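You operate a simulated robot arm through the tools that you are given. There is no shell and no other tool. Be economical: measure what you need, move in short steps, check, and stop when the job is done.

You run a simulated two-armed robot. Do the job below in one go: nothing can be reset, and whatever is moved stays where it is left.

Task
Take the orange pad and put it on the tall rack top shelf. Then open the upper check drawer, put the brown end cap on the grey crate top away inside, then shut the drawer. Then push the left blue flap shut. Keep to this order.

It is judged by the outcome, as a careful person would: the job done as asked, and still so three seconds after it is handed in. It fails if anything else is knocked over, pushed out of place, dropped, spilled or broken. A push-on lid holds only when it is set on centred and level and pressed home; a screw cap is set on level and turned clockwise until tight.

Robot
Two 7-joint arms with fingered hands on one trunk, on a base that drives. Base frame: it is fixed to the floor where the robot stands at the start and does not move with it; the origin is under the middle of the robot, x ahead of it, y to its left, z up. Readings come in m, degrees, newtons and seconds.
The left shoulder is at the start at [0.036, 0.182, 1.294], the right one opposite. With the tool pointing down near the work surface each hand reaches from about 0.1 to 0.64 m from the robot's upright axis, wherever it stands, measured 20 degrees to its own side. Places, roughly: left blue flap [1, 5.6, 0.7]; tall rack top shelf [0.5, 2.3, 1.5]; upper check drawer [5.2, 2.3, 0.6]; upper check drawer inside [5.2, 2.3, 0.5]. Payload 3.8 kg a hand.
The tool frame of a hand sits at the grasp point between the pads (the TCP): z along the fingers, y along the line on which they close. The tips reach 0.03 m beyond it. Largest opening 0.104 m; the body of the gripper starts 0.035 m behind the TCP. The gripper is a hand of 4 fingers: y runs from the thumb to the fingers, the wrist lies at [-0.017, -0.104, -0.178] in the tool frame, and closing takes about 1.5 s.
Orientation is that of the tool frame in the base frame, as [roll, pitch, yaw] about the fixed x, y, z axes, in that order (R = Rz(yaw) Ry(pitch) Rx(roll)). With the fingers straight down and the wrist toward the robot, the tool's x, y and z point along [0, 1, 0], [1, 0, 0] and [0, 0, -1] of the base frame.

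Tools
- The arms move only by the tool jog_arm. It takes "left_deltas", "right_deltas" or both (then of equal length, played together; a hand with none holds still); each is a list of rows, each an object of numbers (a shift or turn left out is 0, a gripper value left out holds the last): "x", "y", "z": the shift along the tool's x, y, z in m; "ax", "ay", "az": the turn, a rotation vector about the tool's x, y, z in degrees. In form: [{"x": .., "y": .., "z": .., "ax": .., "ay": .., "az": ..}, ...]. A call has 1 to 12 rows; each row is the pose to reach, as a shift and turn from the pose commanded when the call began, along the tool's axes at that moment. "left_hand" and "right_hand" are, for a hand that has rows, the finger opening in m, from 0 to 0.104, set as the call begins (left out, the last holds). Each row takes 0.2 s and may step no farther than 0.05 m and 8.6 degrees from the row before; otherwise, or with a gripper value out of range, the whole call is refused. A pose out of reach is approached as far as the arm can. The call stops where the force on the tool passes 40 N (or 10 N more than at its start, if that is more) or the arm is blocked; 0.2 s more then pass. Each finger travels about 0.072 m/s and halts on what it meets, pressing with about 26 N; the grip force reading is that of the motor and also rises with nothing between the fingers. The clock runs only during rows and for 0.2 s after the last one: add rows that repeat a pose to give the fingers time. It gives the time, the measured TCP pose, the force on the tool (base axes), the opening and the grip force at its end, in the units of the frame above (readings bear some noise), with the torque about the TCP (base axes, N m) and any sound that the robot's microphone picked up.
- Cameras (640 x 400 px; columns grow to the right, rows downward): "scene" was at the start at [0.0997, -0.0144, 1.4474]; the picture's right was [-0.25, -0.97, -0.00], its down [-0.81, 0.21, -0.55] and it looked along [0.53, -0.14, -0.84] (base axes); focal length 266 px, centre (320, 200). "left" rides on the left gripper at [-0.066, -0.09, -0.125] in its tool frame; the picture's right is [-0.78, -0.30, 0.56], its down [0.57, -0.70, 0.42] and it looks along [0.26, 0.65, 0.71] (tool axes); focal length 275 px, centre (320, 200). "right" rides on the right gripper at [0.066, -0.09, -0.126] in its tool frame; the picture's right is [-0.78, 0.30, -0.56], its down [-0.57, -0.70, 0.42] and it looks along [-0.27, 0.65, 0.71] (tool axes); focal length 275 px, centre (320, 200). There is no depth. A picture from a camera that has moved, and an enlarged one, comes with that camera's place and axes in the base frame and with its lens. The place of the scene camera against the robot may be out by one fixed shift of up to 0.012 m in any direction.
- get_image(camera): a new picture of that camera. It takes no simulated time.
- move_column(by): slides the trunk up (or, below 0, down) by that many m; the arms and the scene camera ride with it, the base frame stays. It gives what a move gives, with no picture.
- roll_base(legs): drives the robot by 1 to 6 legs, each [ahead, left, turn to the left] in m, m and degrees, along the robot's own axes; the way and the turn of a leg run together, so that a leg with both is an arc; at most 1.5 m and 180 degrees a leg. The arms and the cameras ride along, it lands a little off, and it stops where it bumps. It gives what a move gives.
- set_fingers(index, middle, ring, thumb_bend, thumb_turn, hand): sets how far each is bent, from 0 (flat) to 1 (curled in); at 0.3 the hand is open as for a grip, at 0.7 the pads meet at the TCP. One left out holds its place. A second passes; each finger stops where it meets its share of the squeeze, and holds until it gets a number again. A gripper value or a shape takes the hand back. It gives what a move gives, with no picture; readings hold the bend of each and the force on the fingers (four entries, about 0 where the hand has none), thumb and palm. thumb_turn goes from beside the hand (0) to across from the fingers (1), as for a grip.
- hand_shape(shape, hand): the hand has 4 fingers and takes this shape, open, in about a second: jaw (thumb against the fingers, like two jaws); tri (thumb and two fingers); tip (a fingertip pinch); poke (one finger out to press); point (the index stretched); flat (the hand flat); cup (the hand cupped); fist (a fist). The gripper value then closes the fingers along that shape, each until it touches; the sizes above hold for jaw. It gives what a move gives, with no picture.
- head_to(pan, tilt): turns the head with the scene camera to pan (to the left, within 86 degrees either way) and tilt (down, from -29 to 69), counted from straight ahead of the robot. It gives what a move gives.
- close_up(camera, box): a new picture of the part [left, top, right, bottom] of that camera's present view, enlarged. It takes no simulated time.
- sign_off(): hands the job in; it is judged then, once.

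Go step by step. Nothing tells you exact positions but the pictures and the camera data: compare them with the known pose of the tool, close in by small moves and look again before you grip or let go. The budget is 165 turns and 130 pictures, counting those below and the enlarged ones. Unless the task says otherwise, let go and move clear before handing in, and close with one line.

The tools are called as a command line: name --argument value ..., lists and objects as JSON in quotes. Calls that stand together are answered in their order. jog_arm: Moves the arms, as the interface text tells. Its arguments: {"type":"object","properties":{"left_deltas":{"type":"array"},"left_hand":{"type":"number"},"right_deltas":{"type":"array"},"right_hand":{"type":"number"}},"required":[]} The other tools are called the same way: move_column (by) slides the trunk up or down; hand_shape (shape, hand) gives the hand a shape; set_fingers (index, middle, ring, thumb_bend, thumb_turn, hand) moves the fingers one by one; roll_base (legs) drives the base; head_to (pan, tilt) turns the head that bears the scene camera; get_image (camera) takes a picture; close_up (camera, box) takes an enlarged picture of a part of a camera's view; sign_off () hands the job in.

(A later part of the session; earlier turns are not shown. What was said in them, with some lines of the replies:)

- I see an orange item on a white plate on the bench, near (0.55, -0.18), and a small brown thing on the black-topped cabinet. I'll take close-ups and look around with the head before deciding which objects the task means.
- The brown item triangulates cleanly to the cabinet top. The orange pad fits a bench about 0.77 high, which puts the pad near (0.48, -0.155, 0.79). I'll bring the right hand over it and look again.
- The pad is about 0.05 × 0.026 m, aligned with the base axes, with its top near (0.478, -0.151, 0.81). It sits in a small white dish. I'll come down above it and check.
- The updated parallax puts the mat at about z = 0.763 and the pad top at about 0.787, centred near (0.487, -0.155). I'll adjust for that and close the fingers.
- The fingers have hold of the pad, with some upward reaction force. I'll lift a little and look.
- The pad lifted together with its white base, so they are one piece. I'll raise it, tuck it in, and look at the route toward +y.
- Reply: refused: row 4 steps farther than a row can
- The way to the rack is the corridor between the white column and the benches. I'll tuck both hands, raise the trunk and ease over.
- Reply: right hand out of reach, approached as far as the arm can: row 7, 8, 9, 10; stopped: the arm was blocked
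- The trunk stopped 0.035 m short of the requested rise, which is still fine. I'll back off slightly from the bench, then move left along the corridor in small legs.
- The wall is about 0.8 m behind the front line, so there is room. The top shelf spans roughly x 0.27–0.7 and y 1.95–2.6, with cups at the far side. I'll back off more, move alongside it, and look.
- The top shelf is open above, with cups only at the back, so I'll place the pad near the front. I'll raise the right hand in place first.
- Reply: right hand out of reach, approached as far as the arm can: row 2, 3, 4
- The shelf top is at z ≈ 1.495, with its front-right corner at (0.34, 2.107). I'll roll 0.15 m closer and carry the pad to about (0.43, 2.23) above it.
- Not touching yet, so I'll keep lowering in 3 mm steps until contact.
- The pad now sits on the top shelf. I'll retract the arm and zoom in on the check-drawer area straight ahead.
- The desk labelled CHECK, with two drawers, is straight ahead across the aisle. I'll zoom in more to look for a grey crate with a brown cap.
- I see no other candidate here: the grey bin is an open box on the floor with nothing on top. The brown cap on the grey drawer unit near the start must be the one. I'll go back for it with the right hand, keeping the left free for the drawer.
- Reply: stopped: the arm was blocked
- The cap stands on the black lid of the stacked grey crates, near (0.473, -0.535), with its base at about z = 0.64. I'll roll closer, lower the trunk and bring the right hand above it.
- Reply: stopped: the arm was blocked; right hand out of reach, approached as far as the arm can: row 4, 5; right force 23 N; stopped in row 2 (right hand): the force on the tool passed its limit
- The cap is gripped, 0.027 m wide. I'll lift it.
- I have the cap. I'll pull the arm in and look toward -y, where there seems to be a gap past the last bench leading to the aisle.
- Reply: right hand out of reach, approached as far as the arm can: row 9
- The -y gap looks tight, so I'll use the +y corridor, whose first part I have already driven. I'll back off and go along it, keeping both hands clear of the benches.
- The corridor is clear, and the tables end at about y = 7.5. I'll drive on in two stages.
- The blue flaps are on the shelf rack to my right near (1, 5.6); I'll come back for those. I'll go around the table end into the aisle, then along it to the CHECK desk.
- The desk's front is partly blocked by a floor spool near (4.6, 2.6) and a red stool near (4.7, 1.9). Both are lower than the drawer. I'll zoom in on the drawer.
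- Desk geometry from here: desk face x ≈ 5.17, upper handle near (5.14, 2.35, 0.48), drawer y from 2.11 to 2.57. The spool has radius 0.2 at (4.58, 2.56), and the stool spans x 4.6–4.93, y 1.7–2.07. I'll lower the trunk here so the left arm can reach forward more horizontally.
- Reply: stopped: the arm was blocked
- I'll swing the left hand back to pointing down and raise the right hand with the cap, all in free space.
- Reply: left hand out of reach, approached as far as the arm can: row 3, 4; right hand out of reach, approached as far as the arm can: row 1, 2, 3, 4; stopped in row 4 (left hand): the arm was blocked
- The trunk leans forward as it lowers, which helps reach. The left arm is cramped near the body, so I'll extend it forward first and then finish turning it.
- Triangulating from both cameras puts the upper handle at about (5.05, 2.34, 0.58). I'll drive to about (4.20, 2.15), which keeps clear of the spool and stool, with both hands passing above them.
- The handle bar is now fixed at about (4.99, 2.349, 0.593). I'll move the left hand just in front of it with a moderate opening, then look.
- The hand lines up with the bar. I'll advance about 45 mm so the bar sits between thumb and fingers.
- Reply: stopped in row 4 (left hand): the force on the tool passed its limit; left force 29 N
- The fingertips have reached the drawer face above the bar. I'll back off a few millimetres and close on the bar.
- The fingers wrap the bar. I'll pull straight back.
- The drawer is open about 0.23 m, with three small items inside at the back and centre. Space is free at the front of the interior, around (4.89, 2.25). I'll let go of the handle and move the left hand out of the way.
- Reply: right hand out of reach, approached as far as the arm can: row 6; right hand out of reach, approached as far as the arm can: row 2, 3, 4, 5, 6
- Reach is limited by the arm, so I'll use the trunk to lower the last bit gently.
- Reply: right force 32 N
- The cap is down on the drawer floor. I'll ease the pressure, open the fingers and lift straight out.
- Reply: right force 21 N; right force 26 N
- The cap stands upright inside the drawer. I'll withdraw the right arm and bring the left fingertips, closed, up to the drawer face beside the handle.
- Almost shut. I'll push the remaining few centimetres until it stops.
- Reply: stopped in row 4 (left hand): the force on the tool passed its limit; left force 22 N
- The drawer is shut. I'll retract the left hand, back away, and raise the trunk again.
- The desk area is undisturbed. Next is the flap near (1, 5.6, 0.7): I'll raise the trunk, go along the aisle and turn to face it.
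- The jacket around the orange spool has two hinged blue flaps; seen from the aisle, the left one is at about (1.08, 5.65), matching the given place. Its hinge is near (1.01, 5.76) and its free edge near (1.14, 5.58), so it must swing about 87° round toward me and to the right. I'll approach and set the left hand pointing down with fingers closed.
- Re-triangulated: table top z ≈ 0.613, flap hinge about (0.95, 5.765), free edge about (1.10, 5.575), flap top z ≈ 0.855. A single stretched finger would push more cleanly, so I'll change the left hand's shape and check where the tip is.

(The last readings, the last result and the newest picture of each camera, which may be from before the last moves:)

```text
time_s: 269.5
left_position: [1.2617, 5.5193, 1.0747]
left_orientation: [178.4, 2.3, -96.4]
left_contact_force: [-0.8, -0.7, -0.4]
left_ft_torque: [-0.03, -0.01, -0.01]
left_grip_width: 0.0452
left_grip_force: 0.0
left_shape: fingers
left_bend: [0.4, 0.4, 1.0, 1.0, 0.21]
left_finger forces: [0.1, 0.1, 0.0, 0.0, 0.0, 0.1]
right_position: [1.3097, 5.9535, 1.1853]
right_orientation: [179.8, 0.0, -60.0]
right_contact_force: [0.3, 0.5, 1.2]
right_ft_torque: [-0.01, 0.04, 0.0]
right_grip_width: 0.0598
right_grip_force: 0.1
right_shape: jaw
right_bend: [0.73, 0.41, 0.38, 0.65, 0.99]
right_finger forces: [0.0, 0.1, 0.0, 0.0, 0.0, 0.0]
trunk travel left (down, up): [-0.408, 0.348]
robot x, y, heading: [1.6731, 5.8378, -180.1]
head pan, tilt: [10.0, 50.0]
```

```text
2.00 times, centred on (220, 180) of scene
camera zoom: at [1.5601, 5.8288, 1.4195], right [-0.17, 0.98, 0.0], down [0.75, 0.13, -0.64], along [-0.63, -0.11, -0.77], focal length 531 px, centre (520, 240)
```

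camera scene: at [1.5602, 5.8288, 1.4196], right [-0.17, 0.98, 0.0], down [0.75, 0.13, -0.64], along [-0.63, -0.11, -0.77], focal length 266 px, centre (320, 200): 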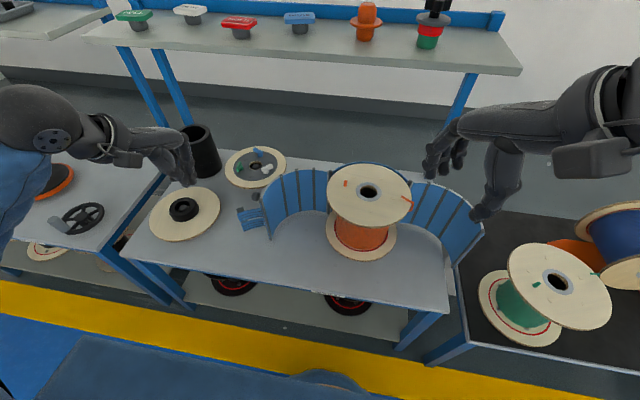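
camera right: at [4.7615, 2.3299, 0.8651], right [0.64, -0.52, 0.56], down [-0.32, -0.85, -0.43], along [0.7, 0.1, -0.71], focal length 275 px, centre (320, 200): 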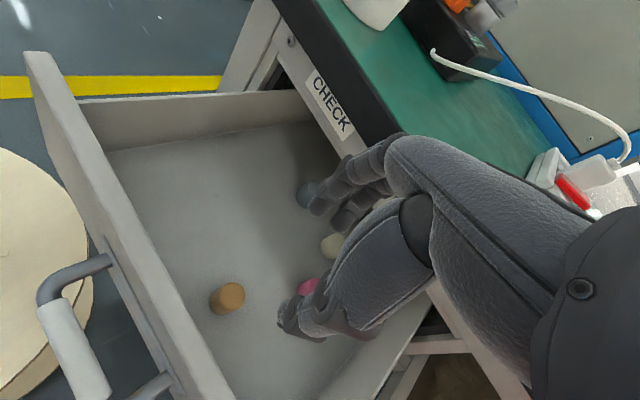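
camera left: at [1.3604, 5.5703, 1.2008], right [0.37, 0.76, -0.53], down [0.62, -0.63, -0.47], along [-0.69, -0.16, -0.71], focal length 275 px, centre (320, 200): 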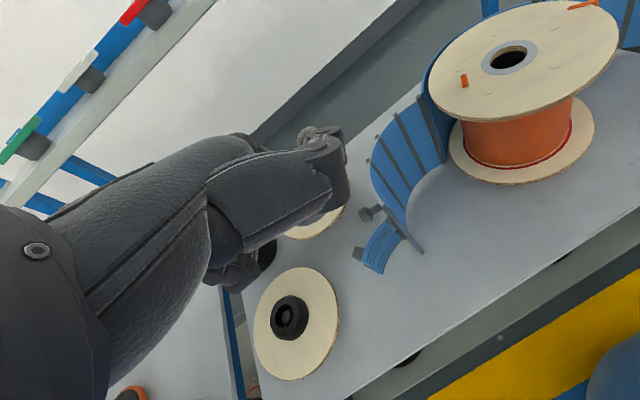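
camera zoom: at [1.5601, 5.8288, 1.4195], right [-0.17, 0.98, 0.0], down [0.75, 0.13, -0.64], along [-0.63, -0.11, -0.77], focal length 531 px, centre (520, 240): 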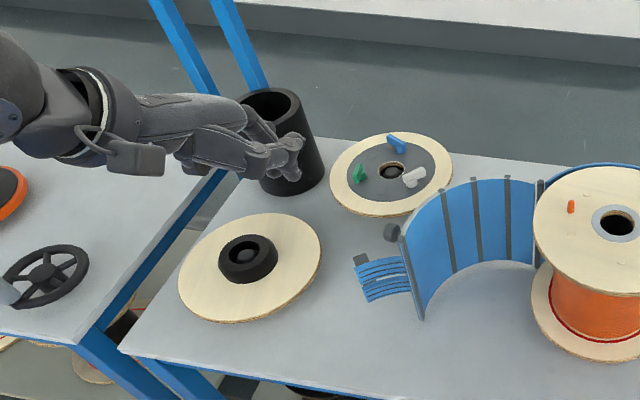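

The thumb sits awkwardly in that shape, so I'll go back to a closed jaw; only the fingertips need to overlap the flap's top 35 mm. I'll lower first in front of the flap, then move in behind its free end, under the upper shelf.

hand_shape --shape "jaw" --hand "left"

jog_arm --left_deltas '[{"z": 0.04}, {"z": 0.08}, {"z": 0.12}, {"z": 0.16}, {"z": 0.168}, {"z": 0.168}, {"z": 0.168}]' --left_hand 0.0

jog_arm --left_deltas '[{"x": 0.005, "y": 0.04}, {"x": 0.01, "y": 0.08}, {"x": 0.012, "y": 0.12}, {"x": 0.012, "y": 0.16}, {"x": 0.012, "y": 0.2}, {"x": 0.011, "y": 0.24}, {"x": 0.01, "y": 0.278}]'

close_up --camera "scene" --box '[180, 110, 420, 260]'

get_image --camera "left"

```text
time_s: 270.4
left_position: [1.2601, 5.5187, 1.0754]
left_orientation: [178.5, 2.5, -96.3]
left_contact_force: [0.0, -0.2, 0.0]
left_ft_torque: [0.02, -0.04, 0.04]
left_grip_width: 0.1039
left_grip_force: 0.0
left_shape: jaw
left_bend: [0.3, 0.3, 0.3, 0.3, 0.97]
left_finger forces: [0.0, 0.1, 0.0, 0.0, 0.0, 0.1]
right_position: [1.3099, 5.9544, 1.1856]
right_orientation: [179.7, 0.0, -60.0]
right_contact_force: [-0.2, -0.2, 0.2]
right_ft_torque: [0.02, 0.05, -0.05]
right_grip_width: 0.0598
right_grip_force: 0.1
right_shape: jaw
right_bend: [0.73, 0.41, 0.38, 0.65, 0.99]
right_finger forces: [0.1, 0.1, 0.1, 0.1, 0.0, 0.1]
trunk travel left (down, up): [-0.408, 0.348]
robot x, y, heading: [1.6711, 5.8393, -179.9]
head pan, tilt: [10.0, 50.0]
```

```text
time_s: 272.0
left_position: [1.2588, 5.5276, 0.906]
left_orientation: [178.5, 2.4, -96.4]
left_contact_force: [0.2, 0.3, -0.1]
left_ft_torque: [0.01, 0.01, 0.01]
left_grip_width: 0.0
left_grip_force: 26.2
left_shape: jaw
left_bend: [0.7, 0.7, 0.7, 0.48, 1.0]
left_finger forces: [0.0, 0.1, 0.0, 0.0, 0.1, 0.1]
right_position: [1.3096, 5.9544, 1.1854]
right_orientation: [179.7, -0.1, -60.0]
right_contact_force: [0.2, 0.1, -0.3]
right_ft_torque: [-0.02, 0.0, -0.03]
right_grip_width: 0.0597
right_grip_force: 0.0
right_shape: jaw
right_bend: [0.73, 0.41, 0.38, 0.65, 0.99]
right_finger forces: [0.1, 0.1, 0.0, 0.0, 0.1, 0.0]
trunk travel left (down, up): [-0.408, 0.348]
robot x, y, heading: [1.6712, 5.8388, -180.1]
head pan, tilt: [10.0, 50.0]
```

```text
time_s: 273.6
left_position: [0.9802, 5.5485, 0.916]
left_orientation: [178.6, 2.3, -96.4]
left_contact_force: [0.1, 0.3, -0.7]
left_ft_torque: [0.01, 0.01, 0.02]
left_grip_width: 0.0
left_grip_force: 25.6
left_shape: jaw
left_bend: [0.7, 0.7, 0.7, 0.48, 1.0]
left_finger forces: [0.0, 0.0, 0.0, 0.0, 0.0, 0.0]
right_position: [1.3097, 5.954, 1.1847]
right_orientation: [179.8, -0.1, -60.0]
right_contact_force: [-0.4, 0.5, -0.5]
right_ft_torque: [-0.05, 0.0, 0.0]
right_grip_width: 0.0599
right_grip_force: 0.0
right_shape: jaw
right_bend: [0.73, 0.41, 0.38, 0.65, 0.99]
right_finger forces: [0.0, 0.0, 0.0, 0.0, 0.0, 0.0]
trunk travel left (down, up): [-0.408, 0.348]
robot x, y, heading: [1.6683, 5.8403, -179.9]
head pan, tilt: [10.0, 50.0]
```

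```text
2.67 times, centred on (300, 185) of scene
camera zoom: at [1.5592, 5.8296, 1.4194], right [-0.17, 0.98, 0.0], down [0.75, 0.13, -0.64], along [-0.63, -0.11, -0.77], focal length 709 px, centre (373, 240)
```

zoom: 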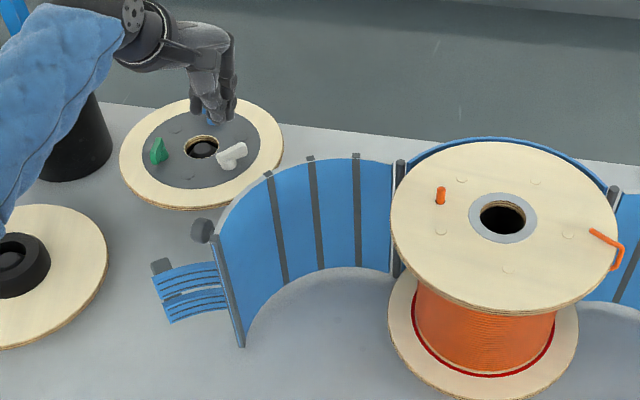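

```text
31 pictures are left
camera left: at [1.0789, 5.5996, 1.0411], right [0.37, 0.76, -0.53], down [0.62, -0.63, -0.46], along [-0.69, -0.16, -0.71], focal length 275 px, centre (320, 200)
```

left: 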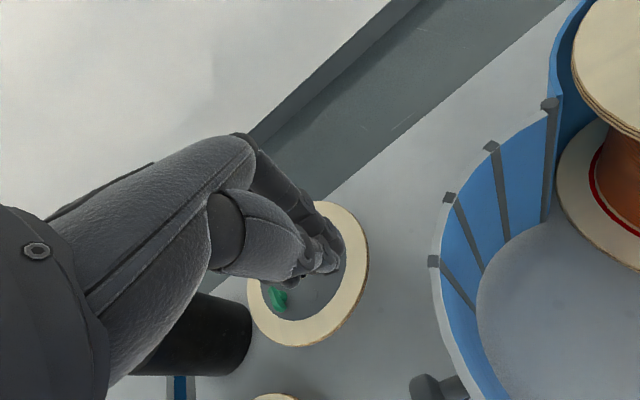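

The left camera shows the flap clearly from above: hinge near (0.965, 5.74), arcing round to the free end at about (1.10, 5.575). The fingertips are on its outer side; I'll lower and begin the swing.

jog_arm --left_deltas '[{"z": 0.02}, {"z": 0.04}, {"z": 0.055}, {"z": 0.066}, {"x": -0.0134, "z": 0.066}, {"x": -0.0268, "y": -0.001, "z": 0.066}, {"x": -0.033, "y": -0.018, "z": 0.066}, {"x": -0.0386, "y": -0.035, "z": 0.066}, {"x": -0.048, "y": -0.05, "z": 0.066}, {"x": -0.0581, "y": -0.065, "z": 0.066}]'

close_up --camera "scene" --box '[180, 110, 420, 260]'

get_image --camera "left"

```text
time_s: 275.8
left_position: [1.0506, 5.5997, 0.8489]
left_orientation: [178.5, 2.4, -96.3]
left_contact_force: [-0.3, 0.2, 1.3]
left_ft_torque: [0.0, 0.07, -0.02]
left_grip_width: 0.0001
left_grip_force: 25.9
left_shape: jaw
left_bend: [0.7, 0.7, 0.7, 0.48, 1.0]
left_finger forces: [0.0, 0.0, 0.0, 0.0, 0.0, 0.0]
right_position: [1.3104, 5.9542, 1.1869]
right_orientation: [179.7, 0.1, -60.1]
right_contact_force: [0.0, 0.5, -0.7]
right_ft_torque: [0.01, 0.0, 0.02]
right_grip_width: 0.0599
right_grip_force: 0.0
right_shape: jaw
right_bend: [0.73, 0.41, 0.38, 0.65, 0.99]
right_finger forces: [0.1, 0.1, 0.0, 0.1, 0.0, 0.0]
trunk travel left (down, up): [-0.408, 0.348]
robot x, y, heading: [1.6715, 5.8389, -180.0]
head pan, tilt: [10.0, 50.0]
```

```text
2.67 times, centred on (300, 185) of scene
camera zoom: at [1.5603, 5.829, 1.4196], right [-0.17, 0.98, 0.0], down [0.75, 0.13, -0.64], along [-0.63, -0.11, -0.77], focal length 709 px, centre (373, 240)
```

zoom: 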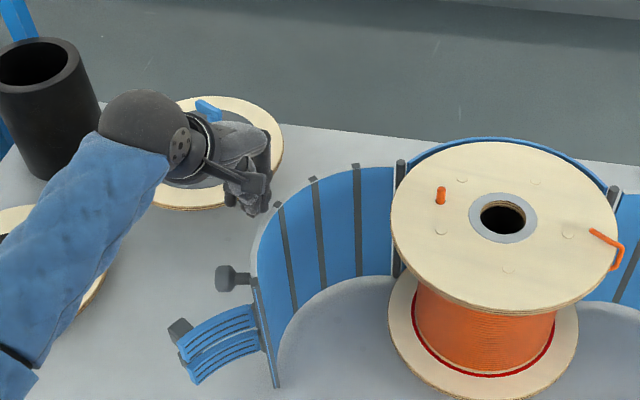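

```text
29 pictures are left
camera left: at [1.1507, 5.6511, 0.9747], right [0.37, 0.76, -0.53], down [0.62, -0.63, -0.47], along [-0.69, -0.16, -0.71], focal length 275 px, centre (320, 200)
```

left: 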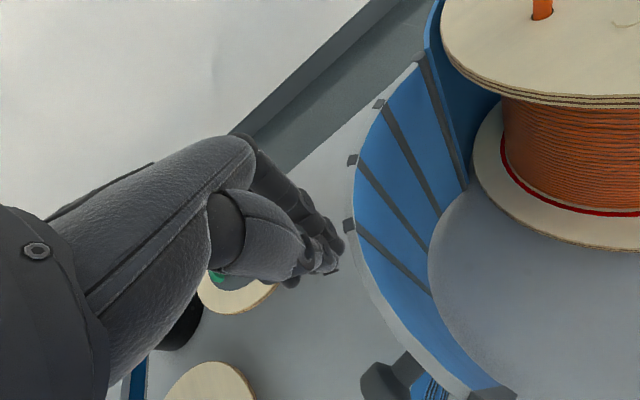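

jog_arm --left_deltas '[{"x": -0.012, "y": -0.013}, {"x": -0.024, "y": -0.0255}, {"x": -0.039, "y": -0.036}, {"x": -0.0545, "y": -0.0463}, {"x": -0.071, "y": -0.053}, {"x": -0.088, "y": -0.0586}, {"x": -0.105, "y": -0.062}, {"x": -0.123, "y": -0.0648}]'

close_up --camera "scene" --box '[180, 110, 420, 260]'

get_image --camera "left"

```text
time_s: 277.6
left_position: [1.1285, 5.717, 0.8531]
left_orientation: [178.5, 2.3, -96.4]
left_contact_force: [-0.1, -0.4, 0.1]
left_ft_torque: [0.0, 0.02, 0.0]
left_grip_width: 0.0
left_grip_force: 25.7
left_shape: jaw
left_bend: [0.7, 0.7, 0.7, 0.48, 1.0]
left_finger forces: [0.1, 0.1, 0.0, 0.0, 0.1, 0.0]
right_position: [1.3106, 5.9549, 1.1859]
right_orientation: [179.7, 0.0, -60.0]
right_contact_force: [0.3, -0.1, -0.6]
right_ft_torque: [0.02, 0.0, 0.0]
right_grip_width: 0.0598
right_grip_force: 0.0
right_shape: jaw
right_bend: [0.73, 0.41, 0.38, 0.65, 0.99]
right_finger forces: [0.0, 0.0, 0.0, 0.0, 0.0, 0.0]
trunk travel left (down, up): [-0.408, 0.348]
robot x, y, heading: [1.6718, 5.8412, -180.2]
head pan, tilt: [10.0, 50.0]
```

```text
2.67 times, centred on (300, 185) of scene
camera zoom: at [1.5602, 5.8293, 1.4195], right [-0.17, 0.98, 0.0], down [0.75, 0.13, -0.64], along [-0.63, -0.11, -0.77], focal length 709 px, centre (373, 240)
```

zoom: 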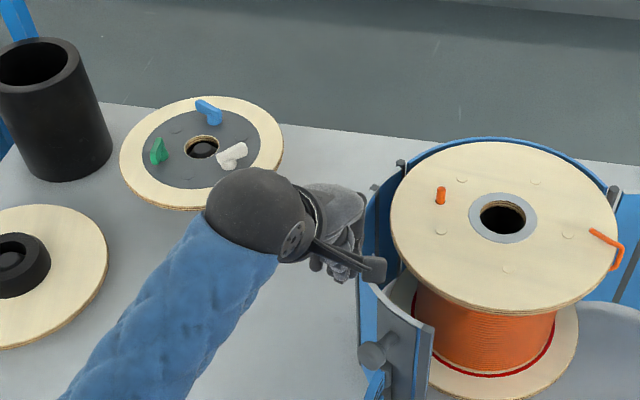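

```text
27 pictures are left
camera left: at [1.2267, 5.7678, 0.9787], right [0.37, 0.76, -0.53], down [0.62, -0.63, -0.47], along [-0.69, -0.16, -0.71], focal length 275 px, centre (320, 200)
```

left: 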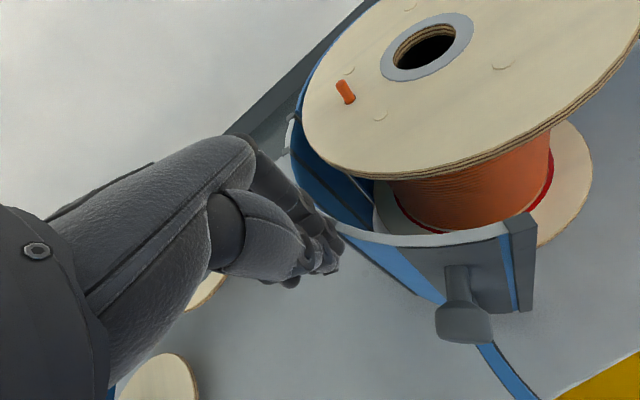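

Swinging freely and nearly closed; about 18° remain. I'll continue along the arc until it meets resistance.

jog_arm --left_deltas '[{"x": -0.012}, {"x": -0.023}, {"x": -0.034, "y": 0.0003}, {"x": -0.046, "y": 0.003}, {"x": -0.0577, "y": 0.006}, {"x": -0.068, "y": 0.01}, {"x": -0.075, "y": 0.013}]'

close_up --camera "scene" --box '[180, 110, 420, 260]'

get_image --camera "left"

```text
time_s: 279.2
left_position: [1.1231, 5.7922, 0.8566]
left_orientation: [178.4, 2.5, -96.4]
left_contact_force: [2.8, -2.5, 4.7]
left_ft_torque: [-0.03, -0.05, 0.0]
left_grip_width: 0.0
left_grip_force: 25.9
left_shape: jaw
left_bend: [0.7, 0.7, 0.7, 0.48, 1.0]
left_finger forces: [0.0, 0.0, 0.0, 0.1, 0.0, 0.0]
right_position: [1.31, 5.9543, 1.1856]
right_orientation: [179.7, 0.0, -60.0]
right_contact_force: [-1.0, -0.4, -0.9]
right_ft_torque: [-0.02, -0.01, 0.0]
right_grip_width: 0.0598
right_grip_force: 0.2
right_shape: jaw
right_bend: [0.73, 0.41, 0.38, 0.65, 0.99]
right_finger forces: [0.0, 0.0, 0.1, 0.0, 0.1, 0.0]
trunk travel left (down, up): [-0.408, 0.348]
robot x, y, heading: [1.6745, 5.8386, -179.8]
head pan, tilt: [10.0, 50.0]
```

```text
2.67 times, centred on (300, 185) of scene
camera zoom: at [1.5608, 5.8283, 1.4196], right [-0.17, 0.98, 0.0], down [0.75, 0.13, -0.64], along [-0.63, -0.11, -0.77], focal length 709 px, centre (373, 240)
```

zoom: 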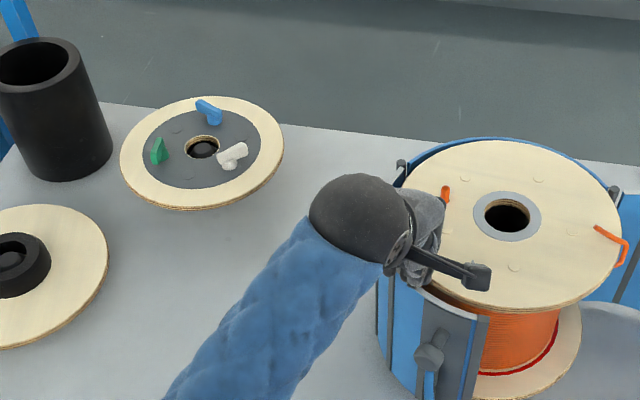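

```text
25 pictures are left
camera left: at [1.2232, 5.8431, 0.9824], right [0.37, 0.76, -0.53], down [0.62, -0.63, -0.47], along [-0.69, -0.16, -0.71], focal length 275 px, centre (320, 200)
```

left: 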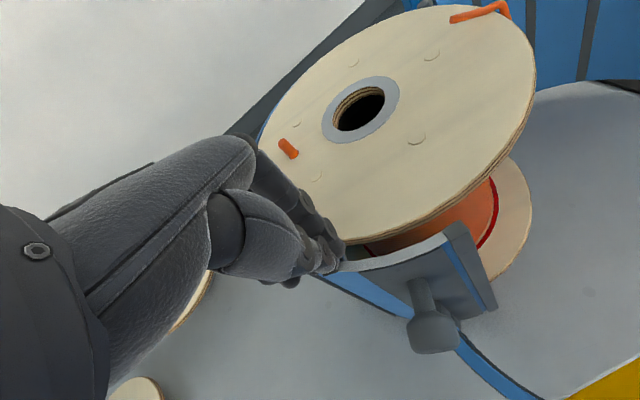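

The spool looks to have shifted a few millimetres because my fingertips reached its flange, so I'm stopping this push. I'll lift clear, go round to the outside, and use the flap's knob to finish the last few degrees.

jog_arm --left_deltas '[{"z": -0.02}, {"z": -0.04}, {"x": 0.018, "y": -0.03, "z": -0.045}, {"x": 0.035, "y": -0.06, "z": -0.045}, {"x": 0.0525, "y": -0.088, "z": -0.045}, {"x": 0.0525, "y": -0.088, "z": -0.045}]'

close_up --camera "scene" --box '[260, 130, 420, 260]'

get_image --camera "left"

```text
time_s: 280.6
left_position: [1.2026, 5.7292, 0.8964]
left_orientation: [178.5, 2.3, -96.4]
left_contact_force: [0.2, 0.3, -0.8]
left_ft_torque: [-0.03, -0.01, -0.01]
left_grip_width: 0.0
left_grip_force: 25.6
left_shape: jaw
left_bend: [0.7, 0.7, 0.7, 0.48, 1.0]
left_finger forces: [0.0, 0.0, 0.0, 0.1, 0.0, 0.0]
right_position: [1.3097, 5.9551, 1.1853]
right_orientation: [179.7, -0.1, -60.1]
right_contact_force: [-0.7, -0.2, -0.2]
right_ft_torque: [-0.01, -0.01, -0.04]
right_grip_width: 0.0599
right_grip_force: 0.1
right_shape: jaw
right_bend: [0.73, 0.41, 0.38, 0.65, 0.99]
right_finger forces: [0.0, 0.0, 0.0, 0.0, 0.0, 0.0]
trunk travel left (down, up): [-0.408, 0.348]
robot x, y, heading: [1.6744, 5.8411, -180.0]
head pan, tilt: [10.0, 50.0]
```

```text
3.08 times, centred on (340, 195) of scene
camera zoom: at [1.5595, 5.8293, 1.4195], right [-0.17, 0.98, 0.0], down [0.75, 0.13, -0.64], along [-0.63, -0.11, -0.77], focal length 818 px, centre (258, 215)
```

zoom: 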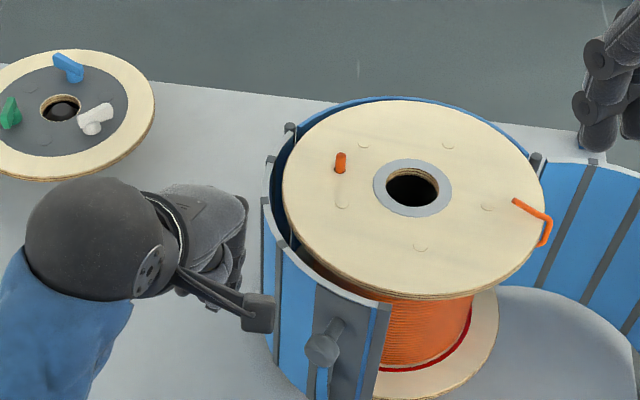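

```text
23 pictures are left
camera left: at [1.3024, 5.7806, 1.0214], right [0.37, 0.76, -0.53], down [0.62, -0.63, -0.47], along [-0.69, -0.16, -0.71], focal length 275 px, centre (320, 200)
```

left: 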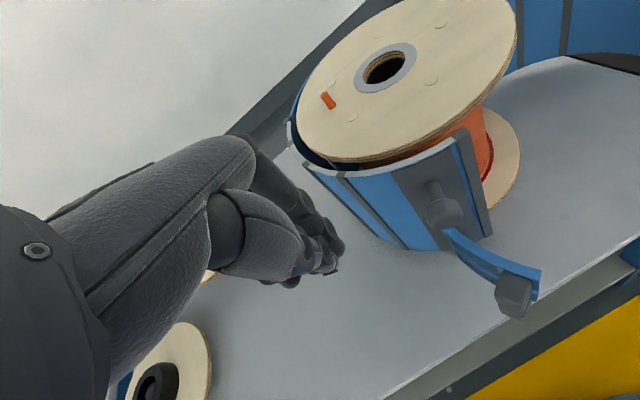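

close_up --camera "scene" --box '[320, 155, 400, 255]'

close_up --camera "left" --box '[260, 0, 580, 330]'

```text
4.00 times, centred on (360, 205) of scene
camera zoom: at [1.5595, 5.8293, 1.4195], right [-0.17, 0.98, 0.0], down [0.75, 0.13, -0.64], along [-0.63, -0.11, -0.77], focal length 1063 px, centre (160, 180)
```

zoom: 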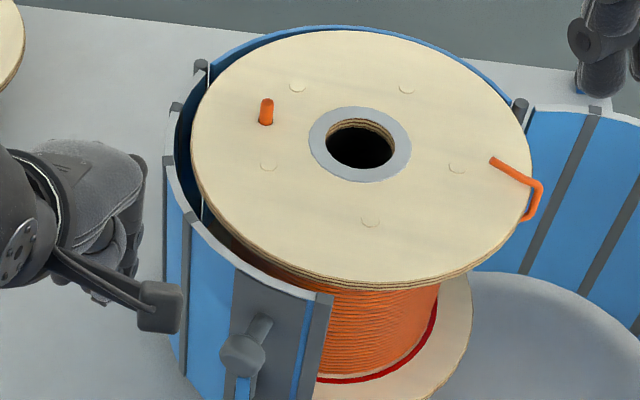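

```text
1.21 times, centred on (420, 165) of left
camera zoom: at [1.3024, 5.7806, 1.0214], right [0.37, 0.76, -0.53], down [0.62, -0.63, -0.47], along [-0.69, -0.16, -0.71], focal length 334 px, centre (199, 242)
```

zoom: 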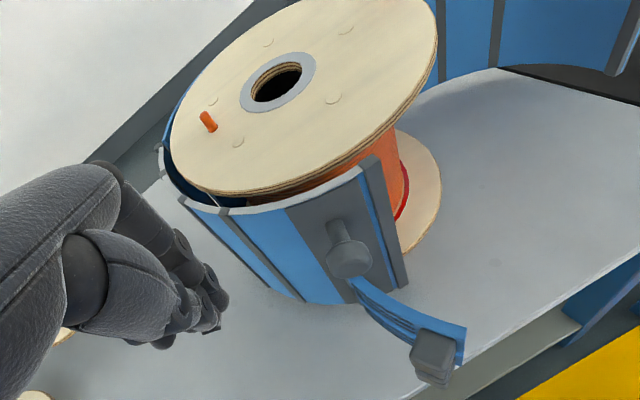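

The flap now follows the jacket's circle and its free end lies close to the spool flange, so it looks shut. To confirm, I'll give the knob a gentle sideways nudge and watch the force.

jog_arm --left_deltas '[{"z": 0.03}, {"z": 0.06}, {"z": 0.085}, {"z": 0.096, "y": 0.01}, {"x": -0.01, "y": 0.015, "z": 0.096}, {"x": -0.02, "y": 0.017, "z": 0.096}, {"x": -0.026, "y": 0.017, "z": 0.096}, {"x": -0.03, "y": 0.017, "z": 0.096}]'

get_image --camera "left"

```text
time_s: 282.4
left_position: [1.1895, 5.765, 0.802]
left_orientation: [178.5, 2.4, -96.3]
left_contact_force: [0.5, -0.2, 0.1]
left_ft_torque: [0.01, 0.01, 0.03]
left_grip_width: 0.0002
left_grip_force: 26.1
left_shape: jaw
left_bend: [0.7, 0.7, 0.7, 0.48, 1.0]
left_finger forces: [0.0, 0.0, 0.0, 0.0, 0.0, 0.0]
right_position: [1.3101, 5.9549, 1.1855]
right_orientation: [179.7, 0.0, -60.1]
right_contact_force: [0.5, 0.7, 0.3]
right_ft_torque: [0.01, -0.01, -0.01]
right_grip_width: 0.06
right_grip_force: 0.0
right_shape: jaw
right_bend: [0.73, 0.41, 0.38, 0.65, 0.99]
right_finger forces: [0.0, 0.0, 0.0, 0.1, 0.1, 0.1]
trunk travel left (down, up): [-0.408, 0.348]
robot x, y, heading: [1.6738, 5.8386, -180.3]
head pan, tilt: [10.0, 50.0]
```

```text
20 pictures are left
camera left: at [1.2891, 5.8153, 0.9274], right [0.37, 0.76, -0.53], down [0.62, -0.63, -0.47], along [-0.69, -0.16, -0.71], focal length 275 px, centre (320, 200)
```

left: 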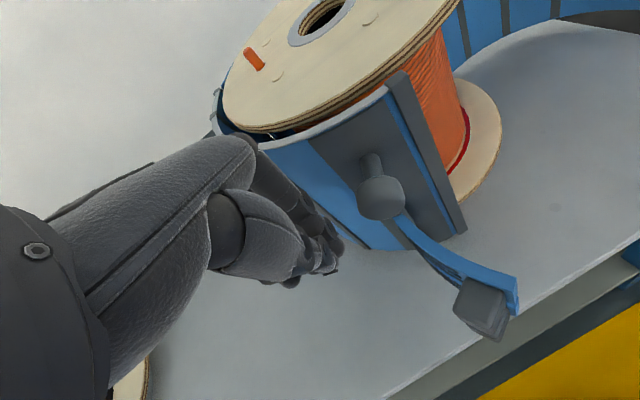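

jog_arm --left_deltas '[{"x": -0.005, "y": 0.002}, {"x": -0.01, "y": 0.004}, {"x": -0.014, "y": 0.006}, {"x": -0.018, "y": 0.008}]'

close_up --camera "scene" --box '[320, 155, 400, 255]'

```text
time_s: 283.4
left_position: [1.1848, 5.7782, 0.8007]
left_orientation: [178.7, 1.8, -96.4]
left_contact_force: [-0.3, 0.0, -0.4]
left_ft_torque: [-0.01, 0.01, 0.01]
left_grip_width: 0.0
left_grip_force: 26.0
left_shape: jaw
left_bend: [0.7, 0.7, 0.7, 0.48, 1.0]
left_finger forces: [0.0, 0.1, 0.0, 0.0, 0.0, 0.1]
right_position: [1.3083, 5.9545, 1.1854]
right_orientation: [179.8, -0.1, -60.0]
right_contact_force: [0.2, -0.6, -0.5]
right_ft_torque: [0.02, -0.04, -0.01]
right_grip_width: 0.0599
right_grip_force: 0.0
right_shape: jaw
right_bend: [0.73, 0.41, 0.38, 0.65, 0.99]
right_finger forces: [0.1, 0.0, 0.0, 0.0, 0.1, 0.0]
trunk travel left (down, up): [-0.408, 0.348]
robot x, y, heading: [1.6703, 5.8394, -180.3]
head pan, tilt: [10.0, 50.0]
```

```text
4.00 times, centred on (360, 205) of scene
camera zoom: at [1.5601, 5.8289, 1.4195], right [-0.17, 0.98, 0.0], down [0.75, 0.13, -0.64], along [-0.63, -0.11, -0.77], focal length 1063 px, centre (160, 180)
```

zoom: 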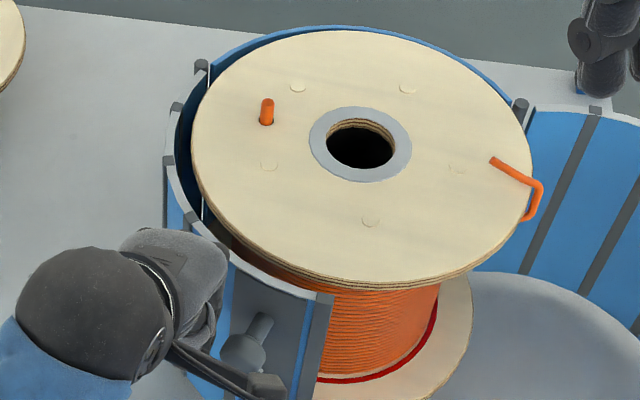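

jog_arm --left_deltas '[{"x": -0.005, "y": 0.002}, {"x": -0.01, "y": 0.005}, {"x": -0.014, "y": 0.008}, {"x": -0.018, "y": 0.01}]'

close_up --camera "scene" --box '[320, 155, 400, 255]'

```text
time_s: 284.6
left_position: [1.1754, 5.7708, 0.7897]
left_orientation: [179.0, -0.9, -95.8]
left_contact_force: [-0.4, 0.3, 0.6]
left_ft_torque: [-0.06, -0.01, 0.02]
left_grip_width: 0.0
left_grip_force: 26.2
left_shape: jaw
left_bend: [0.7, 0.7, 0.7, 0.48, 1.0]
left_finger forces: [0.1, 0.0, 0.1, 0.0, 0.1, 0.0]
right_position: [1.3107, 5.9528, 1.1859]
right_orientation: [179.7, -0.2, -60.0]
right_contact_force: [-0.2, -0.6, 0.1]
right_ft_torque: [0.01, 0.0, 0.01]
right_grip_width: 0.06
right_grip_force: 0.1
right_shape: jaw
right_bend: [0.73, 0.41, 0.38, 0.65, 0.99]
right_finger forces: [0.1, 0.0, 0.0, 0.0, 0.1, 0.1]
trunk travel left (down, up): [-0.408, 0.348]
robot x, y, heading: [1.6727, 5.8404, -180.1]
head pan, tilt: [10.0, 50.0]
stopped in row 4 (left hand): the arm was blocked; the commanded pose is now the measured one
```

```text
4.00 times, centred on (360, 205) of scene
camera zoom: at [1.5601, 5.8288, 1.4195], right [-0.17, 0.98, 0.0], down [0.75, 0.13, -0.64], along [-0.63, -0.11, -0.77], focal length 1063 px, centre (160, 180)
```

zoom: 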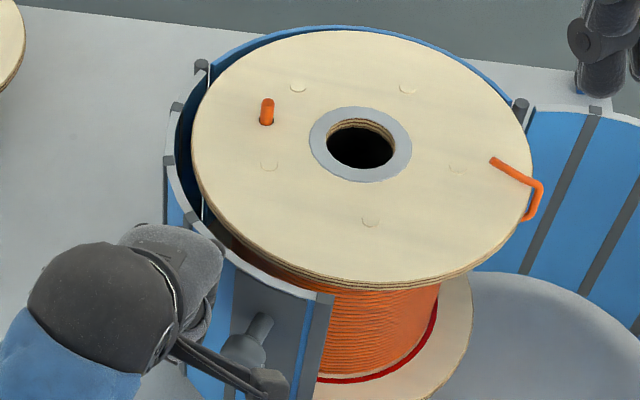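

The arm itself was cramped; the flap did not move. I'll lift the hand, shift the base a little to the right, and test again from a comfortable pose.

jog_arm --left_deltas '[{"x": 0.02}, {"x": 0.03, "z": -0.04}, {"x": 0.03, "z": -0.08}, {"x": 0.03, "y": -0.04, "z": -0.1}, {"x": 0.03, "y": -0.06, "z": -0.1}]'

roll_base --legs '[[0, -0.1, 0]]'

get_image --camera "left"

get_image --camera "scene"

```text
time_s: 285.8
left_position: [1.2315, 5.7334, 0.8925]
left_orientation: [178.6, -1.4, -95.9]
left_contact_force: [-0.5, 0.1, -0.3]
left_ft_torque: [-0.02, 0.02, 0.01]
left_grip_width: 0.0001
left_grip_force: 26.5
left_shape: jaw
left_bend: [0.7, 0.7, 0.7, 0.48, 1.0]
left_finger forces: [0.1, 0.1, 0.0, 0.1, 0.0, 0.1]
right_position: [1.3083, 5.9546, 1.1842]
right_orientation: [179.7, 0.0, -60.0]
right_contact_force: [-0.2, -0.2, 0.0]
right_ft_torque: [0.01, -0.01, 0.0]
right_grip_width: 0.0599
right_grip_force: 0.1
right_shape: jaw
right_bend: [0.73, 0.41, 0.38, 0.65, 0.99]
right_finger forces: [0.0, 0.1, 0.1, 0.0, 0.0, 0.0]
trunk travel left (down, up): [-0.408, 0.348]
robot x, y, heading: [1.6722, 5.8374, -180.0]
head pan, tilt: [10.0, 50.0]
```

```text
time_s: 286.9
left_position: [1.2339, 5.8337, 0.8897]
left_orientation: [178.8, -1.5, -95.9]
left_contact_force: [-0.3, 0.8, -0.3]
left_ft_torque: [-0.03, 0.01, 0.0]
left_grip_width: 0.0
left_grip_force: 26.0
left_shape: jaw
left_bend: [0.7, 0.7, 0.7, 0.48, 1.0]
left_finger forces: [0.1, 0.1, 0.0, 0.1, 0.0, 0.0]
right_position: [1.3103, 6.0556, 1.1852]
right_orientation: [179.6, -0.1, -59.9]
right_contact_force: [0.0, 0.0, -0.1]
right_ft_torque: [-0.03, 0.0, -0.02]
right_grip_width: 0.0599
right_grip_force: 0.0
right_shape: jaw
right_bend: [0.73, 0.41, 0.38, 0.65, 0.99]
right_finger forces: [0.0, 0.1, 0.0, 0.0, 0.1, 0.0]
trunk travel left (down, up): [-0.408, 0.348]
robot x, y, heading: [1.6751, 5.9382, -180.1]
head pan, tilt: [10.0, 50.0]
```

```text
17 pictures are left
camera left: at [1.3319, 5.8934, 1.0118], right [0.36, 0.73, -0.58], down [0.63, -0.65, -0.42], along [-0.69, -0.21, -0.69], focal length 275 px, centre (320, 200)
```

left: 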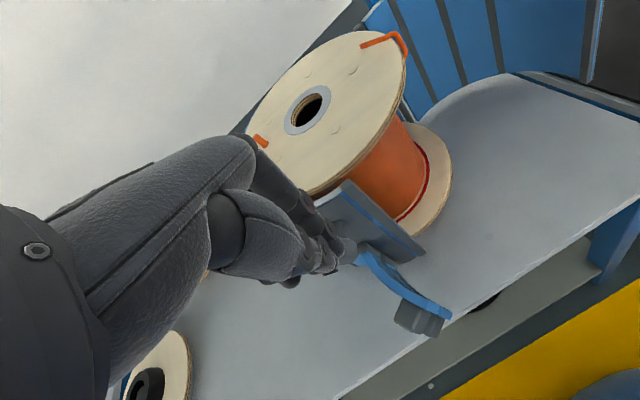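

```text
16 pictures are left
camera scene: at [1.5601, 5.9304, 1.4196], right [-0.18, 0.98, 0.0], down [0.75, 0.13, -0.64], along [-0.63, -0.11, -0.77], focal length 266 px, centre (320, 200)
```

scene: 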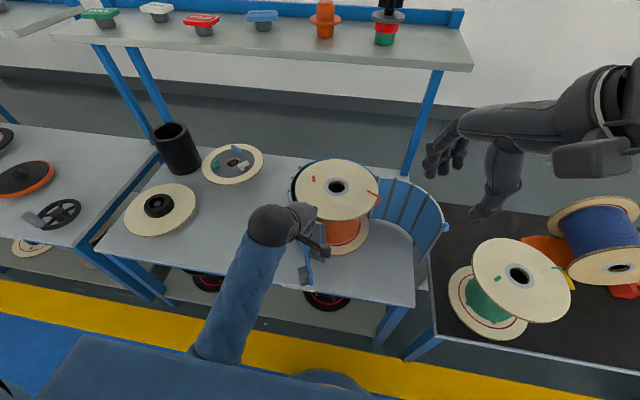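

jog_arm --left_deltas '[{"x": 0.037, "y": 0.018}, {"x": 0.0735, "y": 0.036}, {"x": 0.0735, "y": 0.036, "z": 0.04}, {"x": 0.0735, "y": 0.036, "z": 0.075}, {"x": 0.0735, "y": 0.036, "z": 0.09}, {"x": 0.063, "y": 0.038, "z": 0.09}, {"x": 0.056, "y": 0.04, "z": 0.09}, {"x": 0.052, "y": 0.042, "z": 0.09}, {"x": 0.048, "y": 0.044, "z": 0.09}]'

get_image --camera "left"

```text
time_s: 288.9
left_position: [1.183, 5.7854, 0.8033]
left_orientation: [178.9, -1.4, -95.9]
left_contact_force: [-0.2, -0.3, 0.0]
left_ft_torque: [0.01, -0.04, 0.02]
left_grip_width: 0.0002
left_grip_force: 25.3
left_shape: jaw
left_bend: [0.7, 0.7, 0.7, 0.48, 1.0]
left_finger forces: [0.0, 0.0, 0.0, 0.0, 0.1, 0.1]
right_position: [1.3099, 6.0523, 1.1866]
right_orientation: [179.6, 0.0, -59.9]
right_contact_force: [-0.2, 0.0, 0.3]
right_ft_torque: [-0.04, -0.01, 0.01]
right_grip_width: 0.0598
right_grip_force: 0.0
right_shape: jaw
right_bend: [0.73, 0.41, 0.38, 0.65, 0.99]
right_finger forces: [0.0, 0.1, 0.1, 0.0, 0.0, 0.0]
trunk travel left (down, up): [-0.408, 0.348]
robot x, y, heading: [1.6718, 5.9389, -180.0]
head pan, tilt: [10.0, 50.0]
```

```text
15 pictures are left
camera left: at [1.2817, 5.8467, 0.9247], right [0.36, 0.73, -0.58], down [0.63, -0.65, -0.42], along [-0.69, -0.21, -0.69], focal length 275 px, centre (320, 200)
```

left: 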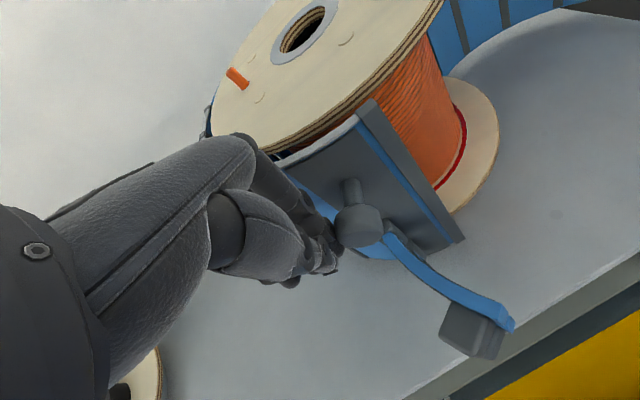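

jog_arm --left_deltas '[{"x": -0.004, "y": 0.001}, {"x": -0.007, "y": 0.002}, {"x": -0.01, "y": 0.003}, {"x": -0.013, "y": 0.004}, {"x": -0.016, "y": 0.005}]'

get_image --camera "left"

close_up --camera "scene" --box '[290, 155, 370, 255]'

```text
time_s: 290.1
left_position: [1.1791, 5.7925, 0.8007]
left_orientation: [178.8, -2.0, -95.4]
left_contact_force: [5.6, -38.3, 7.8]
left_ft_torque: [-0.46, -0.05, 0.02]
left_grip_width: 0.0002
left_grip_force: 26.1
left_shape: jaw
left_bend: [0.7, 0.7, 0.7, 0.48, 1.0]
left_finger forces: [63.8, 0.1, 0.0, 0.0, 0.0, 0.0]
right_position: [1.3097, 6.0501, 1.1878]
right_orientation: [179.7, 0.1, -59.8]
right_contact_force: [1.0, 0.6, -0.3]
right_ft_torque: [-0.03, 0.0, 0.0]
right_grip_width: 0.0598
right_grip_force: 0.1
right_shape: jaw
right_bend: [0.73, 0.41, 0.38, 0.65, 0.99]
right_finger forces: [0.1, 0.1, 0.0, 0.0, 0.0, 0.0]
trunk travel left (down, up): [-0.408, 0.348]
robot x, y, heading: [1.6713, 5.9368, -179.9]
head pan, tilt: [10.0, 50.0]
```

```text
14 pictures are left
camera left: at [1.2768, 5.855, 0.9223], right [0.35, 0.73, -0.59], down [0.64, -0.65, -0.42], along [-0.69, -0.23, -0.69], focal length 275 px, centre (320, 200)
```

left: 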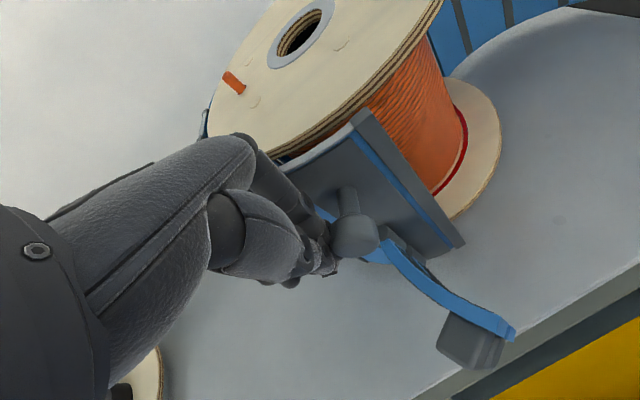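

```text
4.00 times, centred on (330, 205) of scene
camera zoom: at [1.5614, 5.9239, 1.4197], right [-0.18, 0.98, 0.0], down [0.75, 0.14, -0.64], along [-0.63, -0.11, -0.77], focal length 1063 px, centre (280, 180)
```

zoom: 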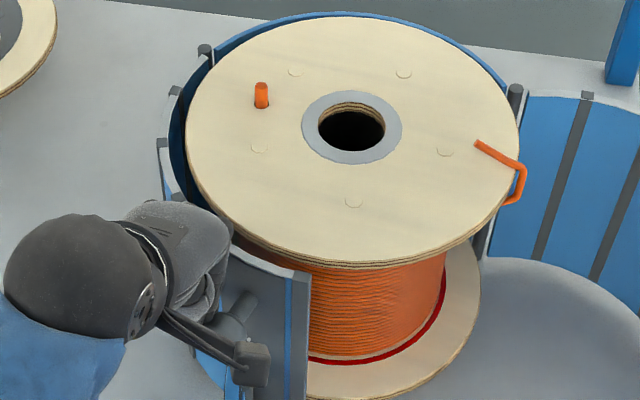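

A firm 38 N stop at the knob means the flap is fully shut. I'll release, lift away and back off, then check that it stays.

jog_arm --left_deltas '[{"x": 0.015}, {"x": 0.03, "z": -0.02}, {"x": 0.035, "z": -0.06}, {"x": 0.035, "z": -0.1}, {"x": 0.035, "y": -0.04, "z": -0.12}, {"x": 0.035, "y": -0.08, "z": -0.13}]'

roll_base --legs '[[-0.4, 0, 0]]'

head_to --pan 0 --tilt 40

close_up --camera "scene" --box '[200, 80, 440, 230]'

```text
time_s: 291.5
left_position: [1.2612, 5.7646, 0.9295]
left_orientation: [178.8, -1.4, -95.9]
left_contact_force: [-0.4, -0.3, 0.3]
left_ft_torque: [0.02, 0.0, 0.02]
left_grip_width: 0.0001
left_grip_force: 25.9
left_shape: jaw
left_bend: [0.7, 0.7, 0.7, 0.48, 1.0]
left_finger forces: [0.0, 0.0, 0.1, 0.1, 0.1, 0.0]
right_position: [1.3106, 6.0524, 1.1853]
right_orientation: [179.6, -0.1, -59.9]
right_contact_force: [-0.3, 0.0, 0.1]
right_ft_torque: [0.01, -0.01, 0.02]
right_grip_width: 0.0597
right_grip_force: 0.0
right_shape: jaw
right_bend: [0.73, 0.41, 0.38, 0.65, 0.99]
right_finger forces: [0.1, 0.0, 0.0, 0.1, 0.0, 0.1]
trunk travel left (down, up): [-0.408, 0.348]
robot x, y, heading: [1.6768, 5.9384, -179.7]
head pan, tilt: [10.0, 50.0]
```

```text
time_s: 294.0
left_position: [1.6651, 5.7647, 0.9301]
left_orientation: [178.8, -1.4, -96.0]
left_contact_force: [0.6, 0.0, 0.1]
left_ft_torque: [-0.03, 0.02, 0.0]
left_grip_width: 0.0001
left_grip_force: 26.4
left_shape: jaw
left_bend: [0.7, 0.7, 0.7, 0.48, 1.0]
left_finger forces: [0.1, 0.0, 0.0, 0.0, 0.0, 0.1]
right_position: [1.7148, 6.0533, 1.1863]
right_orientation: [179.8, 0.0, -60.0]
right_contact_force: [-0.2, 1.0, -0.6]
right_ft_torque: [0.01, 0.0, -0.03]
right_grip_width: 0.0601
right_grip_force: 0.0
right_shape: jaw
right_bend: [0.73, 0.41, 0.38, 0.65, 0.99]
right_finger forces: [0.0, 0.0, 0.0, 0.0, 0.1, 0.1]
trunk travel left (down, up): [-0.408, 0.348]
robot x, y, heading: [2.0774, 5.9384, 180.1]
head pan, tilt: [10.0, 50.0]
```

```text
time_s: 294.8
left_position: [1.6641, 5.7642, 0.9289]
left_orientation: [178.8, -1.4, -96.0]
left_contact_force: [0.7, 0.7, 0.4]
left_ft_torque: [0.02, -0.01, 0.01]
left_grip_width: 0.0001
left_grip_force: 25.7
left_shape: jaw
left_bend: [0.7, 0.7, 0.7, 0.48, 1.0]
left_finger forces: [0.1, 0.0, 0.0, 0.0, 0.1, 0.0]
right_position: [1.7126, 6.0545, 1.1857]
right_orientation: [179.6, -0.1, -60.1]
right_contact_force: [-0.3, -0.1, 0.9]
right_ft_torque: [0.01, 0.04, 0.0]
right_grip_width: 0.0599
right_grip_force: 0.1
right_shape: jaw
right_bend: [0.73, 0.41, 0.38, 0.65, 0.99]
right_finger forces: [0.1, 0.1, 0.0, 0.0, 0.0, 0.0]
trunk travel left (down, up): [-0.408, 0.348]
robot x, y, heading: [2.0755, 5.9354, 180.1]
head pan, tilt: [0.0, 40.0]
```

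```text
2.67 times, centred on (320, 155) of scene
camera zoom: at [1.9543, 5.9422, 1.4336], right [0.0, 1.0, 0.0], down [0.64, 0.0, -0.77], along [-0.77, 0.0, -0.64], focal length 709 px, centre (320, 320)
```

zoom: 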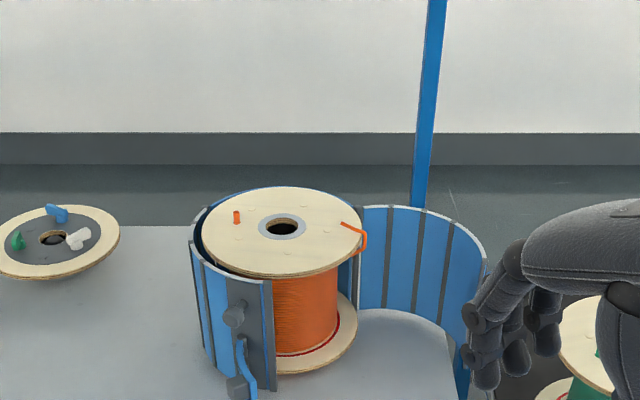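

The left blue flap stays shut around the spool. The pad is on the top shelf, the cap is in the closed drawer, and both hands are clear, so I'm handing in.

sign_off

```text
The job is handed in.
```

The job is handed in: the orange pad is on the tall rack's top shelf, the brown end cap is inside the shut upper check drawer, and the left blue flap is shut; while closing the flap, my fingertips nudged the orange spool inside it by about 4 mm.
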